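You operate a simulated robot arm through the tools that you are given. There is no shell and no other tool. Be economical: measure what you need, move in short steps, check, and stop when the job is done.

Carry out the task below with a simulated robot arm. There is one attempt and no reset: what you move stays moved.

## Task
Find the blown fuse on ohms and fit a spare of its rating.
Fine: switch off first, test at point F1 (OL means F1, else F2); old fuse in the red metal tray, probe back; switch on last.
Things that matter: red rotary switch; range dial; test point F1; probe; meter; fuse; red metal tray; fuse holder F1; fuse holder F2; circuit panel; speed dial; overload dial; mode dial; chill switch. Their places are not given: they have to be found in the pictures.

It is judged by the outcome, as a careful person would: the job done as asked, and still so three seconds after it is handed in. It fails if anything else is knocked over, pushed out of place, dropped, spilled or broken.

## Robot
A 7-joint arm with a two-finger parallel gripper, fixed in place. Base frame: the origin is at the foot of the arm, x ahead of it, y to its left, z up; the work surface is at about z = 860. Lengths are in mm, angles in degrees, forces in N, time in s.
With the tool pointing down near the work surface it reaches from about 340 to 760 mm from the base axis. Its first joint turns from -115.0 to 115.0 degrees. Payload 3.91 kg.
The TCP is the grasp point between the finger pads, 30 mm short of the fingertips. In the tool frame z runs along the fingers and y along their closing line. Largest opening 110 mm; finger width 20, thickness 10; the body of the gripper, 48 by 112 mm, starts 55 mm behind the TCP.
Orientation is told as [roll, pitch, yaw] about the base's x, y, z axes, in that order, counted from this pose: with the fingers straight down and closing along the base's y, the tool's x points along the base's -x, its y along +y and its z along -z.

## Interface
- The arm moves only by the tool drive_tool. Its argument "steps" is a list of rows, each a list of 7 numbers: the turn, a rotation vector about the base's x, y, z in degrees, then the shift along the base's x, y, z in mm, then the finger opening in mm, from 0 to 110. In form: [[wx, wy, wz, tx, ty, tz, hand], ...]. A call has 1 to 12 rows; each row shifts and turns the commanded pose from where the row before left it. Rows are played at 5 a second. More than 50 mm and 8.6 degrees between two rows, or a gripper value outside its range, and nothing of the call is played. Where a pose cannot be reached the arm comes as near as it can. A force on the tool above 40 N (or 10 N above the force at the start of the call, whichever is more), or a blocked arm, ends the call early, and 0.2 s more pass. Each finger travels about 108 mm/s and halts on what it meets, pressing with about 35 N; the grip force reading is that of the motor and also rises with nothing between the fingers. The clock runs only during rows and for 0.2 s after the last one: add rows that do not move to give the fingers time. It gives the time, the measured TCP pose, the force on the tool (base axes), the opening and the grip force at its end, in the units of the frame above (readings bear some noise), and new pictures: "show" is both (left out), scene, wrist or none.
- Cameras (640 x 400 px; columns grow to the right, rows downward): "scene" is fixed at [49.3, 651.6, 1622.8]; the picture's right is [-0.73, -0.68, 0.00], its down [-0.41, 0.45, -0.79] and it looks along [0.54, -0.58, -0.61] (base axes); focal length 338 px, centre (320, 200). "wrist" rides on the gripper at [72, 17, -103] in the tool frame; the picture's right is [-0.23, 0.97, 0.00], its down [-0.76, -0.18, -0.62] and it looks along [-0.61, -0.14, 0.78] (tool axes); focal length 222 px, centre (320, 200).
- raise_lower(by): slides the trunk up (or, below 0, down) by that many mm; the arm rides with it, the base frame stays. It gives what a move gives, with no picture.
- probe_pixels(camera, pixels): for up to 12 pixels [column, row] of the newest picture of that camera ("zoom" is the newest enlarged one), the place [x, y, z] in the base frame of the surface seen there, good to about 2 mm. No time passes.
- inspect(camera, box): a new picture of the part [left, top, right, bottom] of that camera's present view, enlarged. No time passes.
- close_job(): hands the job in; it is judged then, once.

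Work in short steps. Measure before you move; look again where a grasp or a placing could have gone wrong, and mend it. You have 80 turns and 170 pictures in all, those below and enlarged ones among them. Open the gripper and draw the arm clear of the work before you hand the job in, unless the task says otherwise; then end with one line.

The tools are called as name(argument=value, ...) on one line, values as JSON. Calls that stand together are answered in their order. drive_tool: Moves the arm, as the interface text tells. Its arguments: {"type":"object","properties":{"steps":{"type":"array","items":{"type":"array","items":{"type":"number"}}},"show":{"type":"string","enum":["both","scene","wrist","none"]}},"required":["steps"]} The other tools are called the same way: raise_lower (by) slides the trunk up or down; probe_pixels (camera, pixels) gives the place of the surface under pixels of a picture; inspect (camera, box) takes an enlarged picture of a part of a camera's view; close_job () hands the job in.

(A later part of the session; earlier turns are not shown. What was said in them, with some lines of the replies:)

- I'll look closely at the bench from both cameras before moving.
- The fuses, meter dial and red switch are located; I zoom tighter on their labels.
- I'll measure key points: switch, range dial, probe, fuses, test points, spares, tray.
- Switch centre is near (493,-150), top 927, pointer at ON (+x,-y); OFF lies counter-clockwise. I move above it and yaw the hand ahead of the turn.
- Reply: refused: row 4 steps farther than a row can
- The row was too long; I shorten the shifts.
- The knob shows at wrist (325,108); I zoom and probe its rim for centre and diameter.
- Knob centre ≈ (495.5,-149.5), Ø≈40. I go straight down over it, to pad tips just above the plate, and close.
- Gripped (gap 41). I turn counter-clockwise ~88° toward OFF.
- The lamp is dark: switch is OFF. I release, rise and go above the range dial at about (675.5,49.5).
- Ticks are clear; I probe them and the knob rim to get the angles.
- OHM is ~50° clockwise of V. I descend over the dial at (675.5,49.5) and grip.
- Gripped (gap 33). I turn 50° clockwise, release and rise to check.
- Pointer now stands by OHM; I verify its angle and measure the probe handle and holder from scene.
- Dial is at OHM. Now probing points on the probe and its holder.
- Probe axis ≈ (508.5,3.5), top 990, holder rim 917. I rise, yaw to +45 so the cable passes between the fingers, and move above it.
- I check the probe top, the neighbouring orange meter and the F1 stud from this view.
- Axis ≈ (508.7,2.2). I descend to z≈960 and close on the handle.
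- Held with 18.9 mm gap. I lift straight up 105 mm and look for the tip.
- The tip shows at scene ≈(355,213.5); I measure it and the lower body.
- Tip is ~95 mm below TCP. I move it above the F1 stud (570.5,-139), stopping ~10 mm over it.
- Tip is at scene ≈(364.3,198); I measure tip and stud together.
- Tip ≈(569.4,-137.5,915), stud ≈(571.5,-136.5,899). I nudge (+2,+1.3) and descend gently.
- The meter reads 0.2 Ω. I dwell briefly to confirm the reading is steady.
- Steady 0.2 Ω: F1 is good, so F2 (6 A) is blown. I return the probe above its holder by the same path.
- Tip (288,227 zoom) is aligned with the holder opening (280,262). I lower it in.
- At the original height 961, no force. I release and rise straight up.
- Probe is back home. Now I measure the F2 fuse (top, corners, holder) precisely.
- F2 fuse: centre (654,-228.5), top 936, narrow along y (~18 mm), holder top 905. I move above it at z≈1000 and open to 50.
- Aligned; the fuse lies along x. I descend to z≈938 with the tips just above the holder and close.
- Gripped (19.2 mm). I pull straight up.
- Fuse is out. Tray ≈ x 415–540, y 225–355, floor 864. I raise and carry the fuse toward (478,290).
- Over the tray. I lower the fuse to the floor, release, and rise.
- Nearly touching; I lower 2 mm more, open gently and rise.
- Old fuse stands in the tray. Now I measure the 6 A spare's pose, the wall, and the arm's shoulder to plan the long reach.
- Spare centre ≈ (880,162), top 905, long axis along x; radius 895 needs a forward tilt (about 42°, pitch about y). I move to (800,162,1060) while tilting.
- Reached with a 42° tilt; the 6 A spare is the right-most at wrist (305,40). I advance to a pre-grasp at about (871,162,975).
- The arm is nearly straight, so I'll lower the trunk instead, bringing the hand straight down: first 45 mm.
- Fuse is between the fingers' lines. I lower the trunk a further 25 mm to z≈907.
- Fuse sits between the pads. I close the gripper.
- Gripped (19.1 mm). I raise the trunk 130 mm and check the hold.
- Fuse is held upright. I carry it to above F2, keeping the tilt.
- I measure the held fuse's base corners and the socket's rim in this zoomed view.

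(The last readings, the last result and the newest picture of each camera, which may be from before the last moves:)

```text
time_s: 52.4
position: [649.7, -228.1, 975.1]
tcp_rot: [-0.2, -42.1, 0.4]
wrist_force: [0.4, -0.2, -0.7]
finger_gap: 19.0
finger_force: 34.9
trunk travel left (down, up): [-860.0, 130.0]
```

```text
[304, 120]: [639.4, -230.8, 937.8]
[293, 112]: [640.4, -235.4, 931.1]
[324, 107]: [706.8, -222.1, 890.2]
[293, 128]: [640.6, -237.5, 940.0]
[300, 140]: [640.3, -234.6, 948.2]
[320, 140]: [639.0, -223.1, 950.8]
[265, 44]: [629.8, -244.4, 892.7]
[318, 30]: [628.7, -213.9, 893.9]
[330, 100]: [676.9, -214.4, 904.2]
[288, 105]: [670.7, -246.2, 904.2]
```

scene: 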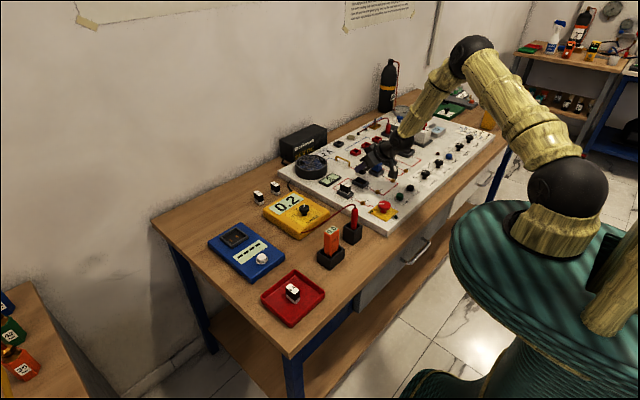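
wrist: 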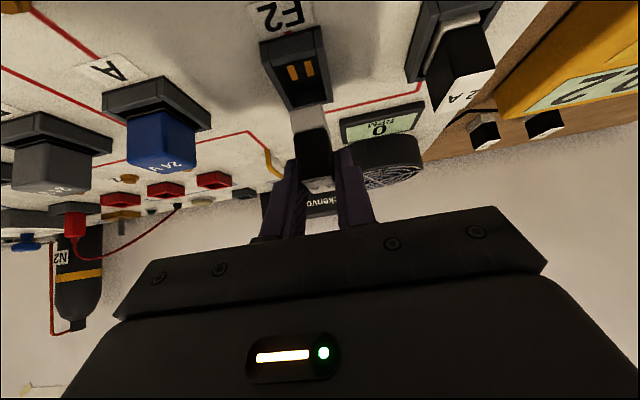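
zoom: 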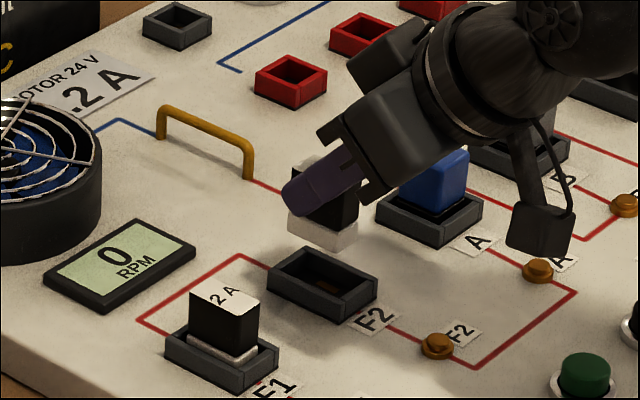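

Fuse base near face x≈638.5, side y≈-217; the old one sat at ~637, -218. I shift (-1.5,-1.2) and lower 18 mm to just above the rim, then check.

drive_tool(steps=[[0, 0, 0, -1.5, -1.2, -8, 12], [0, 0, 0, 0, 0, -10, 12], [0, 0, 0, 0, 0, 0, 12], [0, 0, 0, 0, 0, 0, 12]])

inspect(camera="scene", box=[340, 155, 380, 195])

inspect(camera="wrist", box=[250, 50, 390, 180])

```text
time_s: 53.4
position: [645.0, -229.0, 957.0]
tcp_rot: [-0.1, -41.9, 0.3]
wrist_force: [0.0, -0.1, -0.6]
finger_gap: 19.3
finger_force: 34.6
trunk travel left (down, up): [-860.0, 130.0]
```

scene: 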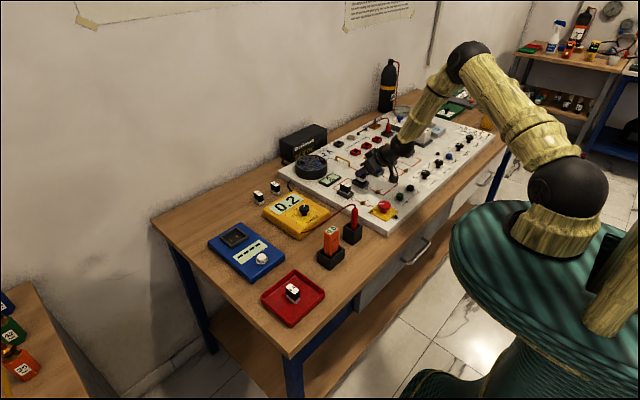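
wrist: 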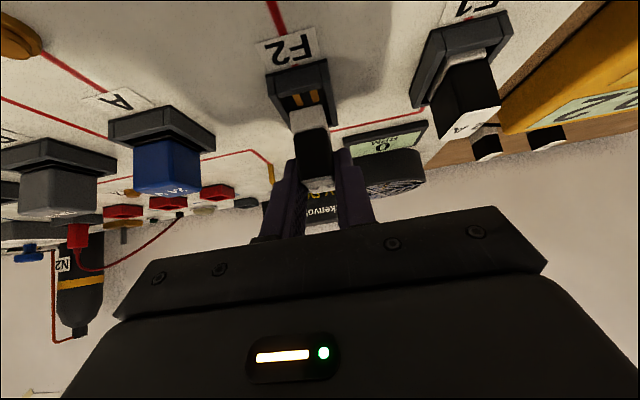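

```text
10.00 times, centred on (360, 175) of scene
```

zoom: 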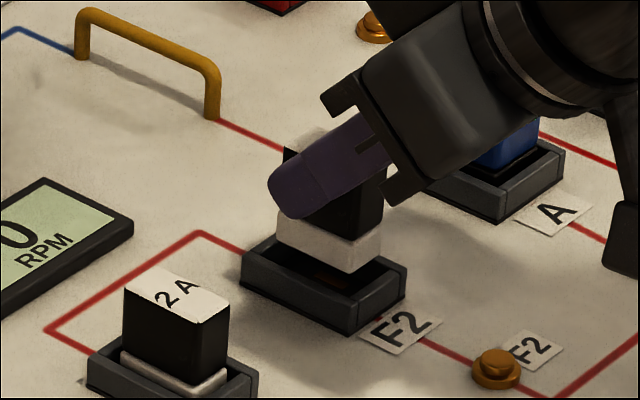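

```text
3.08 times, centred on (320, 115) of wrist
```

zoom: 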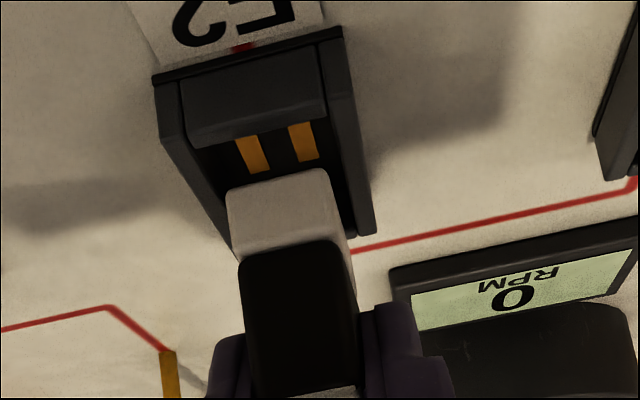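

Columns match the old seated position within ~1 mm and it's centred between the socket walls. I insert gently downward.

drive_tool(steps=[[0, 0, 0, 0, 0, -6, 12], [0, 0, 0, 0, 0, -5, 12], [0, 0, 0, 0, 0, -4, 12], [0, 0, 0, 0, 0, -2, 12], [0, 0, 0, 0, 0, -1.5, 12], [0, 0, 0, 0, 0, 0, 12]])

inspect(camera="scene", box=[340, 155, 380, 195])

inspect(camera="wrist", box=[250, 50, 390, 180])

```text
time_s: 54.8
position: [643.8, -229.6, 940.8]
tcp_rot: [-0.2, -42.0, 0.3]
wrist_force: [-0.8, 0.2, -0.8]
finger_gap: 19.0
finger_force: 35.3
trunk travel left (down, up): [-860.0, 130.0]
```

scene: 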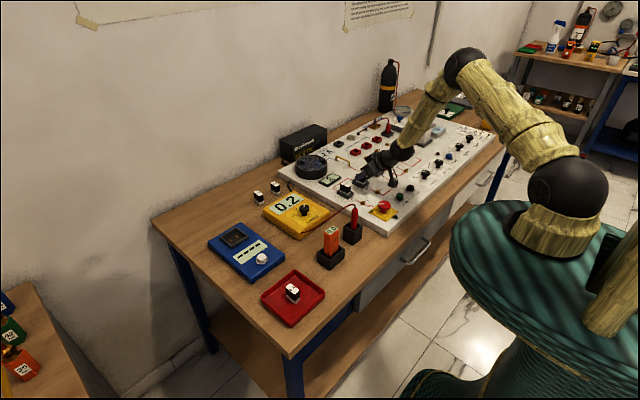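
wrist: 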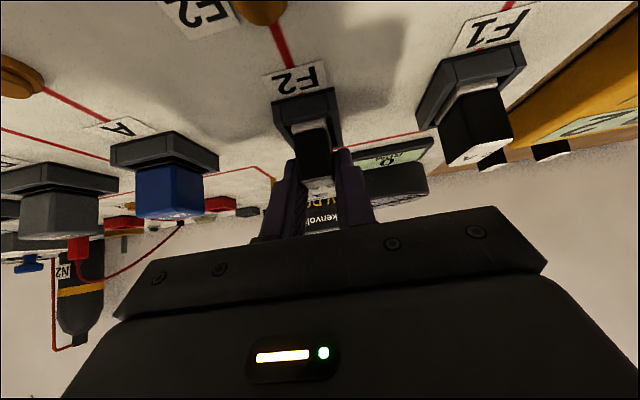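

```text
10.00 times, centred on (360, 175) of scene
```

zoom: 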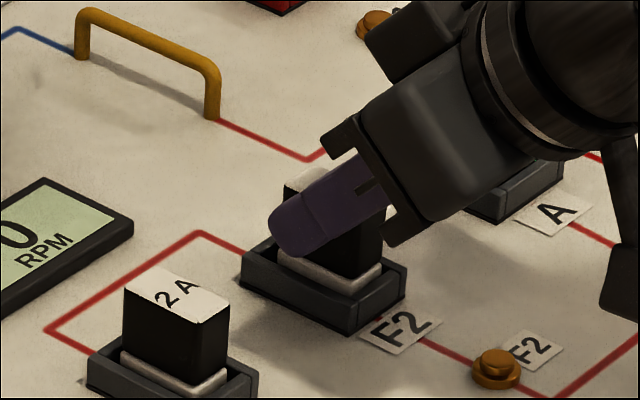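

```text
3.08 times, centred on (320, 115) of wrist
```

zoom: 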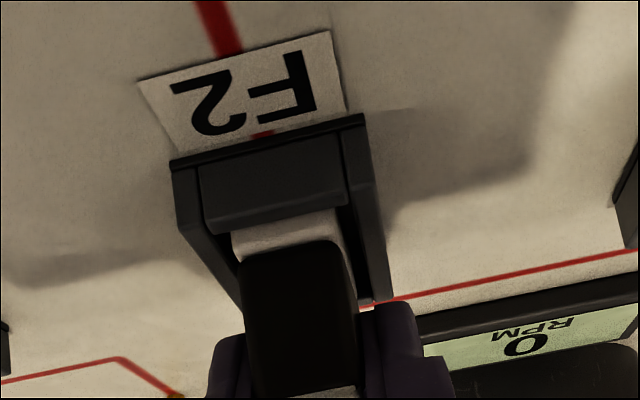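

It's in the socket with no contact force yet. I press down a few more millimetres in small steps.

drive_tool(steps=[[0, 0, 0, 0, 0, -1, 12], [0, 0, 0, 0, 0, -1, 12], [0, 0, 0, 0, 0, -1, 12], [0, 0, 0, 0, 0, -0.5, 12], [0, 0, 0, 0, 0, 0, 12]])

inspect(camera="scene", box=[340, 155, 380, 195])

```text
time_s: 56.0
position: [643.3, -228.1, 938.0]
tcp_rot: [-0.3, -42.2, 0.4]
wrist_force: [0.6, -1.3, 9.5]
finger_gap: 19.0
finger_force: 35.2
trunk travel left (down, up): [-860.0, 130.0]
```

scene: 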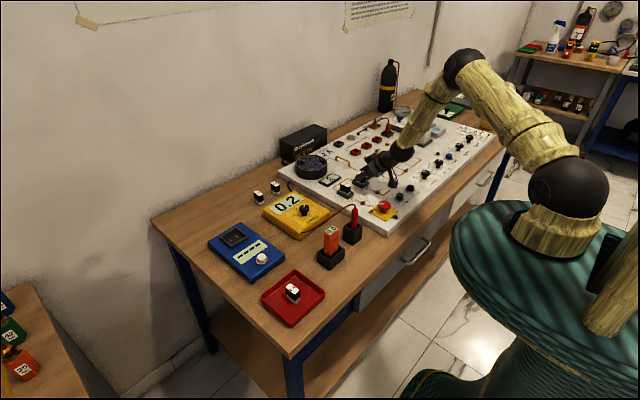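
wrist: 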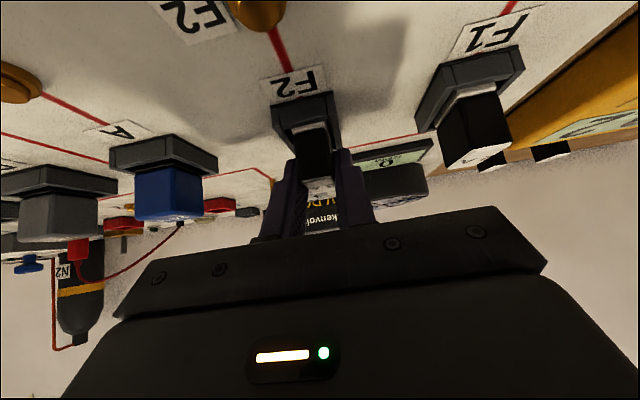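

```text
10.00 times, centred on (360, 175) of scene
```

zoom: 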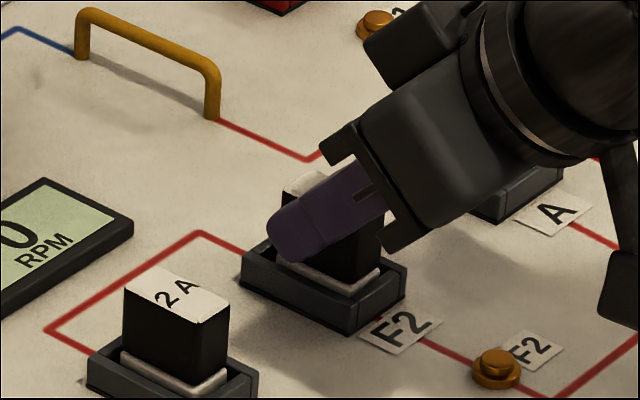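

Seated with ~10 N. I open and withdraw straight up.

drive_tool(steps=[[0, 0, 0, 0, 0, 0.5, 30], [0, 0, 0, 0, 0, 0, 46], [0, 0, 0, 0, 0, 0, 46], [0, 0, 0, 0, 0, 30, 46], [0, 0, 0, 0, 0, 45, 46], [0, 0, 0, -20, 0, 40, 46], [0, 0, 0, 0, 0, 0, 46]])

inspect(camera="scene", box=[335, 160, 385, 195])

probe_pixels(camera="scene", pixels=[[361, 174.5], [357.5, 173.5], [364.5, 174.5], [360.5, 176.5], [358, 182], [364.5, 181], [344, 184.5]])

```text
time_s: 57.6
position: [621.9, -225.6, 1051.3]
tcp_rot: [-0.1, -42.0, 0.3]
wrist_force: [-0.4, -0.4, -0.2]
finger_gap: 45.9
finger_force: 0.1
trunk travel left (down, up): [-860.0, 130.0]
```

scene: 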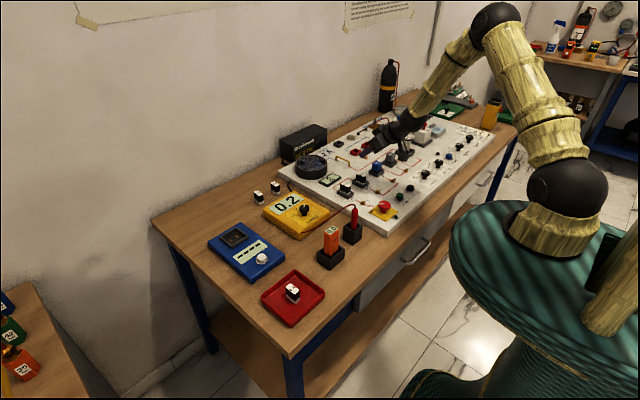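
wrist: 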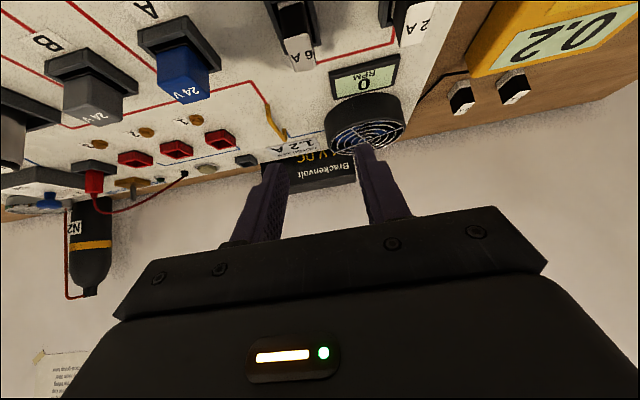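

```text
11.43 times, centred on (360, 178) of scene
```

zoom: 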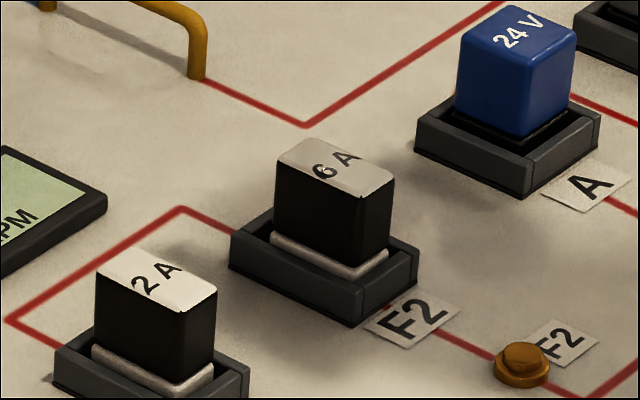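

```text
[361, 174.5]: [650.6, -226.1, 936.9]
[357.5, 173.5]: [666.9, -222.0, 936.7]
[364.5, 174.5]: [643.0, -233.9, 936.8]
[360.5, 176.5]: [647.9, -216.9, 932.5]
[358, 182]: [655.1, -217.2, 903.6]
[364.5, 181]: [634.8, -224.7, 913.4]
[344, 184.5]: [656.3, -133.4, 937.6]
```

The spare is seated at the same height (top ≈936.8). I straighten the tool, yaw +44° and go above the red switch.

drive_tool(steps=[[0, 7, 0, -20, 12, 10, 62], [0, 7, 0, -20, 12, 10, 62], [0, 7, 0, -20, 12, 0, 62], [0, 7, 0, -20, 12, 0, 62], [0, 7, 0, -20, 12, 0, 62], [0, 7, 0, -20, 12, 0, 62], [0, 0, 8, -6.5, 4.5, 0, 62], [0, 0, 8, 0, 0, 0, 62], [0, 0, 8, 0, 0, 0, 62], [0, 0, 8, 0, 0, 0, 62], [0, 0, 8, 0, 0, 0, 62], [0, 0, 4, 0, 0, 0, 62]], show="none")

drive_tool(steps=[[0, 0, 0, 0, 0, 0, 62], [0, 0, 0, 0, 0, 0, 62]])

inspect(camera="wrist", box=[250, 40, 390, 160])

```text
time_s: 60.2
position: [496.9, -152.2, 1073.3]
tcp_rot: [-0.1, 0.1, 44.5]
wrist_force: [0.2, -0.3, -0.4]
finger_gap: 62.2
finger_force: 0.1
trunk travel left (down, up): [-860.0, 130.0]
```

```text
time_s: 60.8
position: [498.5, -153.3, 1073.3]
tcp_rot: [0.0, 0.0, 44.3]
wrist_force: [0.2, -1.0, 0.7]
finger_gap: 61.7
finger_force: 0.1
trunk travel left (down, up): [-860.0, 130.0]
```

scene: 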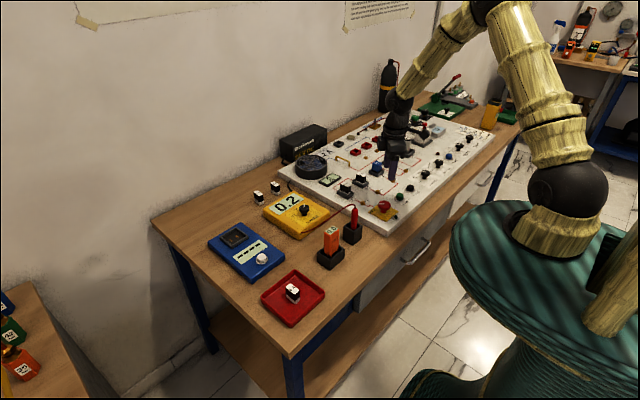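
wrist: 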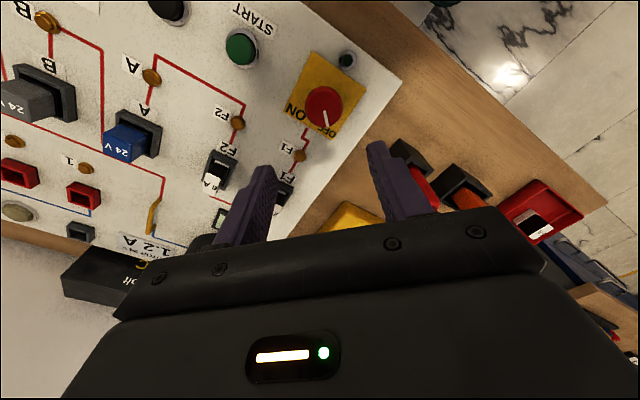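

```text
3.33 times, centred on (320, 100) of wrist
```

zoom: 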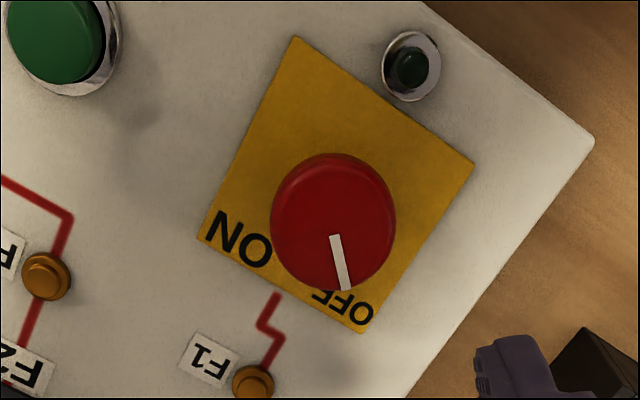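

Pointer is at OFF. I shift (-2,+3), descend and grip the knob.

drive_tool(steps=[[0, 0, 0, -2, 3, -40, 62], [0, 0, 0, 0, 0, -45, 62], [0, 0, 0, 0, 0, -40, 62], [0, 0, 0, 0, 0, -15, 62], [0, 0, 0, 0, 0, 0, 62], [0, 0, 0, 0, 0, 0, 36], [0, 0, 0, 0, 0, 0, 36], [0, 0, 0, 0, 0, 0, 36]], show="wrist")

```text
time_s: 62.6
position: [494.9, -149.4, 930.7]
tcp_rot: [0.0, -0.1, 44.3]
wrist_force: [4.1, -3.3, -3.9]
finger_gap: 41.5
finger_force: 44.4
trunk travel left (down, up): [-860.0, 130.0]
```

wrist: 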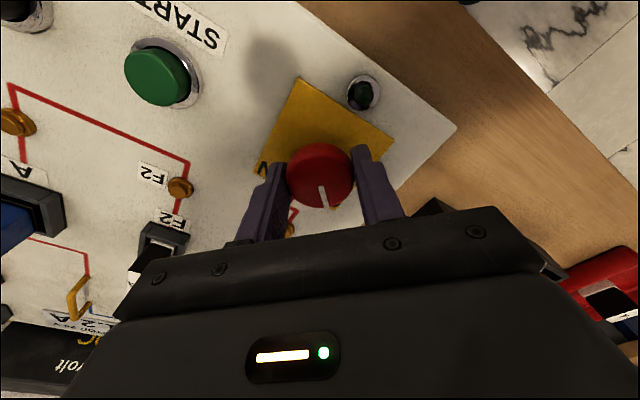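

Gripped. I turn clockwise 88° to ON.

drive_tool(steps=[[0, 0, -8, 0, 0, 0, 36], [0, 0, -8, 0, 0, 0, 36], [0, 0, -8, 0, 0, 0, 36], [0, 0, -8, 0, 0, 0, 36], [0, 0, -8, 0, 0, 0, 36], [0, 0, -8, 0, 0, 0, 36], [0, 0, -8, 0, 0, 0, 36], [0, 0, -8, 0, 0, 0, 36], [0, 0, -8, 0, 0, 0, 36], [0, 0, -8, 0, 0, 0, 36], [0, 0, -8, 0, 0, 0, 36], [0, 0, 0, 0, 0, 0, 36]])

```text
time_s: 65.2
position: [495.4, -149.8, 931.6]
tcp_rot: [0.0, 0.0, -43.8]
wrist_force: [-2.2, 1.8, -10.8]
finger_gap: 41.6
finger_force: 45.2
trunk travel left (down, up): [-860.0, 130.0]
```

scene: 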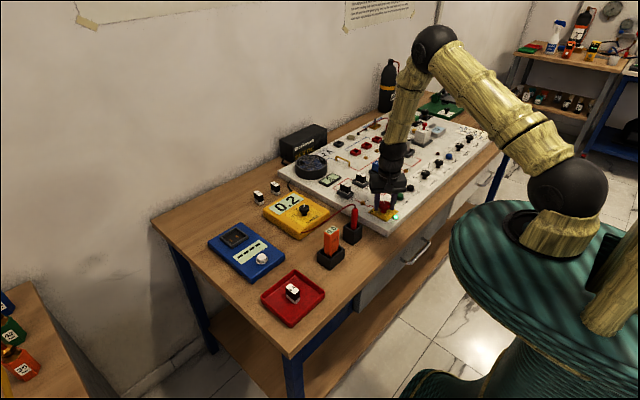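
wrist: 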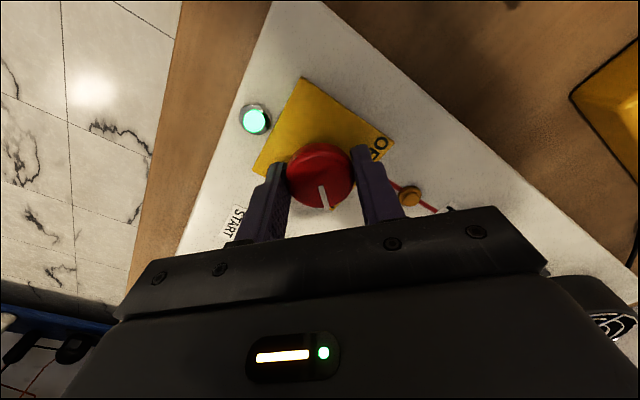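

The lamp is lit again. I release, rise and draw the arm clear, then check the whole scene.

drive_tool(steps=[[0, 0, 0, 0, 0, 0, 66], [0, 0, 0, 0, 0, 0, 66], [0, 0, 0, 0, 0, 40, 66], [0, 0, 0, 0, 0, 45, 66], [0, 0, 0, 0, 0, 45, 66], [0, 0, 0, -20, 0, 40, 66], [0, 0, 0, -20, 0, 40, 66], [0, 0, 0, 0, 0, 0, 66]])

inspect(camera="scene", box=[320, 155, 420, 245])

inspect(camera="scene", box=[200, 160, 420, 310])

```text
time_s: 67.0
position: [457.7, -146.4, 1143.2]
tcp_rot: [0.0, 0.2, -43.8]
wrist_force: [0.1, -0.8, -0.6]
finger_gap: 66.0
finger_force: 0.0
trunk travel left (down, up): [-860.0, 130.0]
```

scene: 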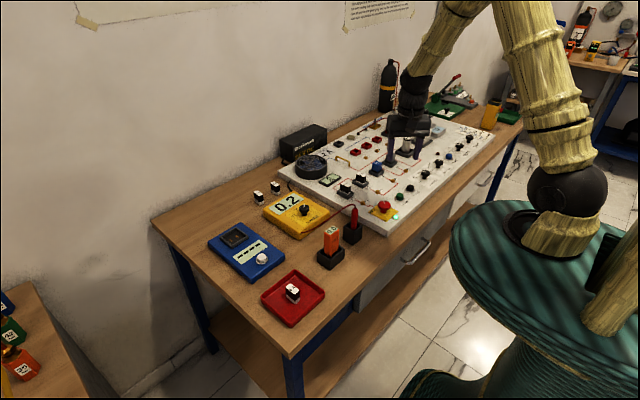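
wrist: 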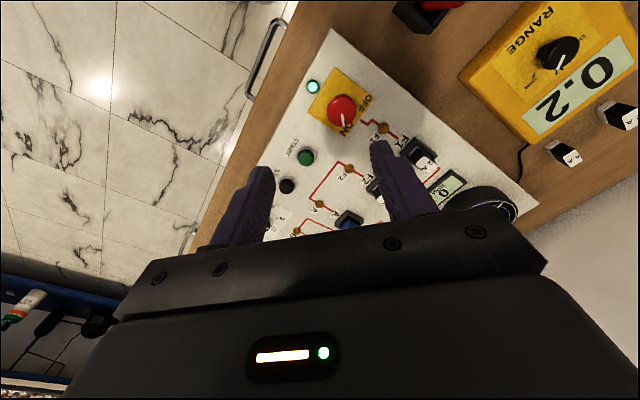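

```text
4.44 times, centred on (370, 200) of scene
```

zoom: 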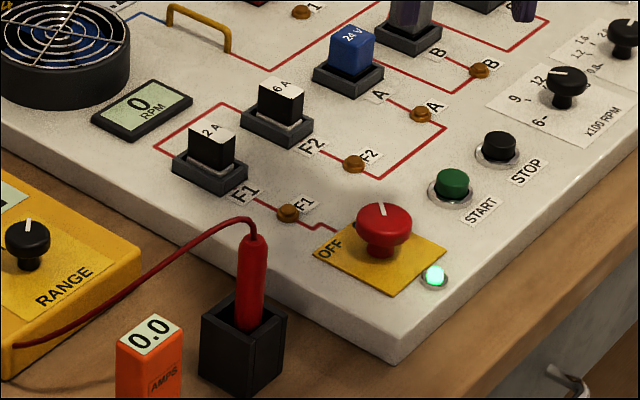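

```text
2.67 times, centred on (310, 235) of scene
```

zoom: 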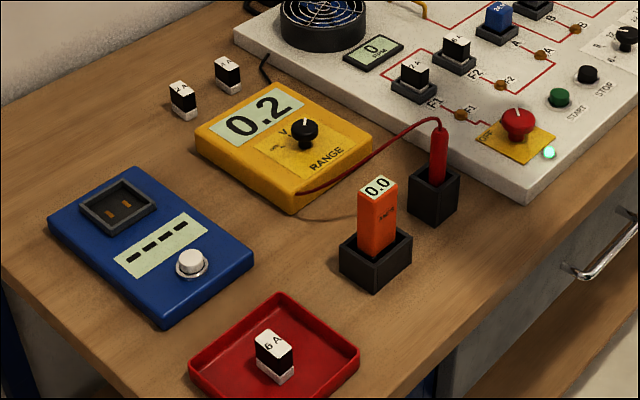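

Everything is in place: spare 6 A in F2, old fuse in the tray, probe in its holder, switch ON with lamp lit, arm clear. I hand the job in.

close_job()

```text
The job is handed in.
```

The test at F1 read a steady 0.2 Ω, so F2 was the blown fuse. I fitted the 6 A spare in F2, put the old fuse in the red tray and the probe back in its holder, then switched on last; the lamp is lit.
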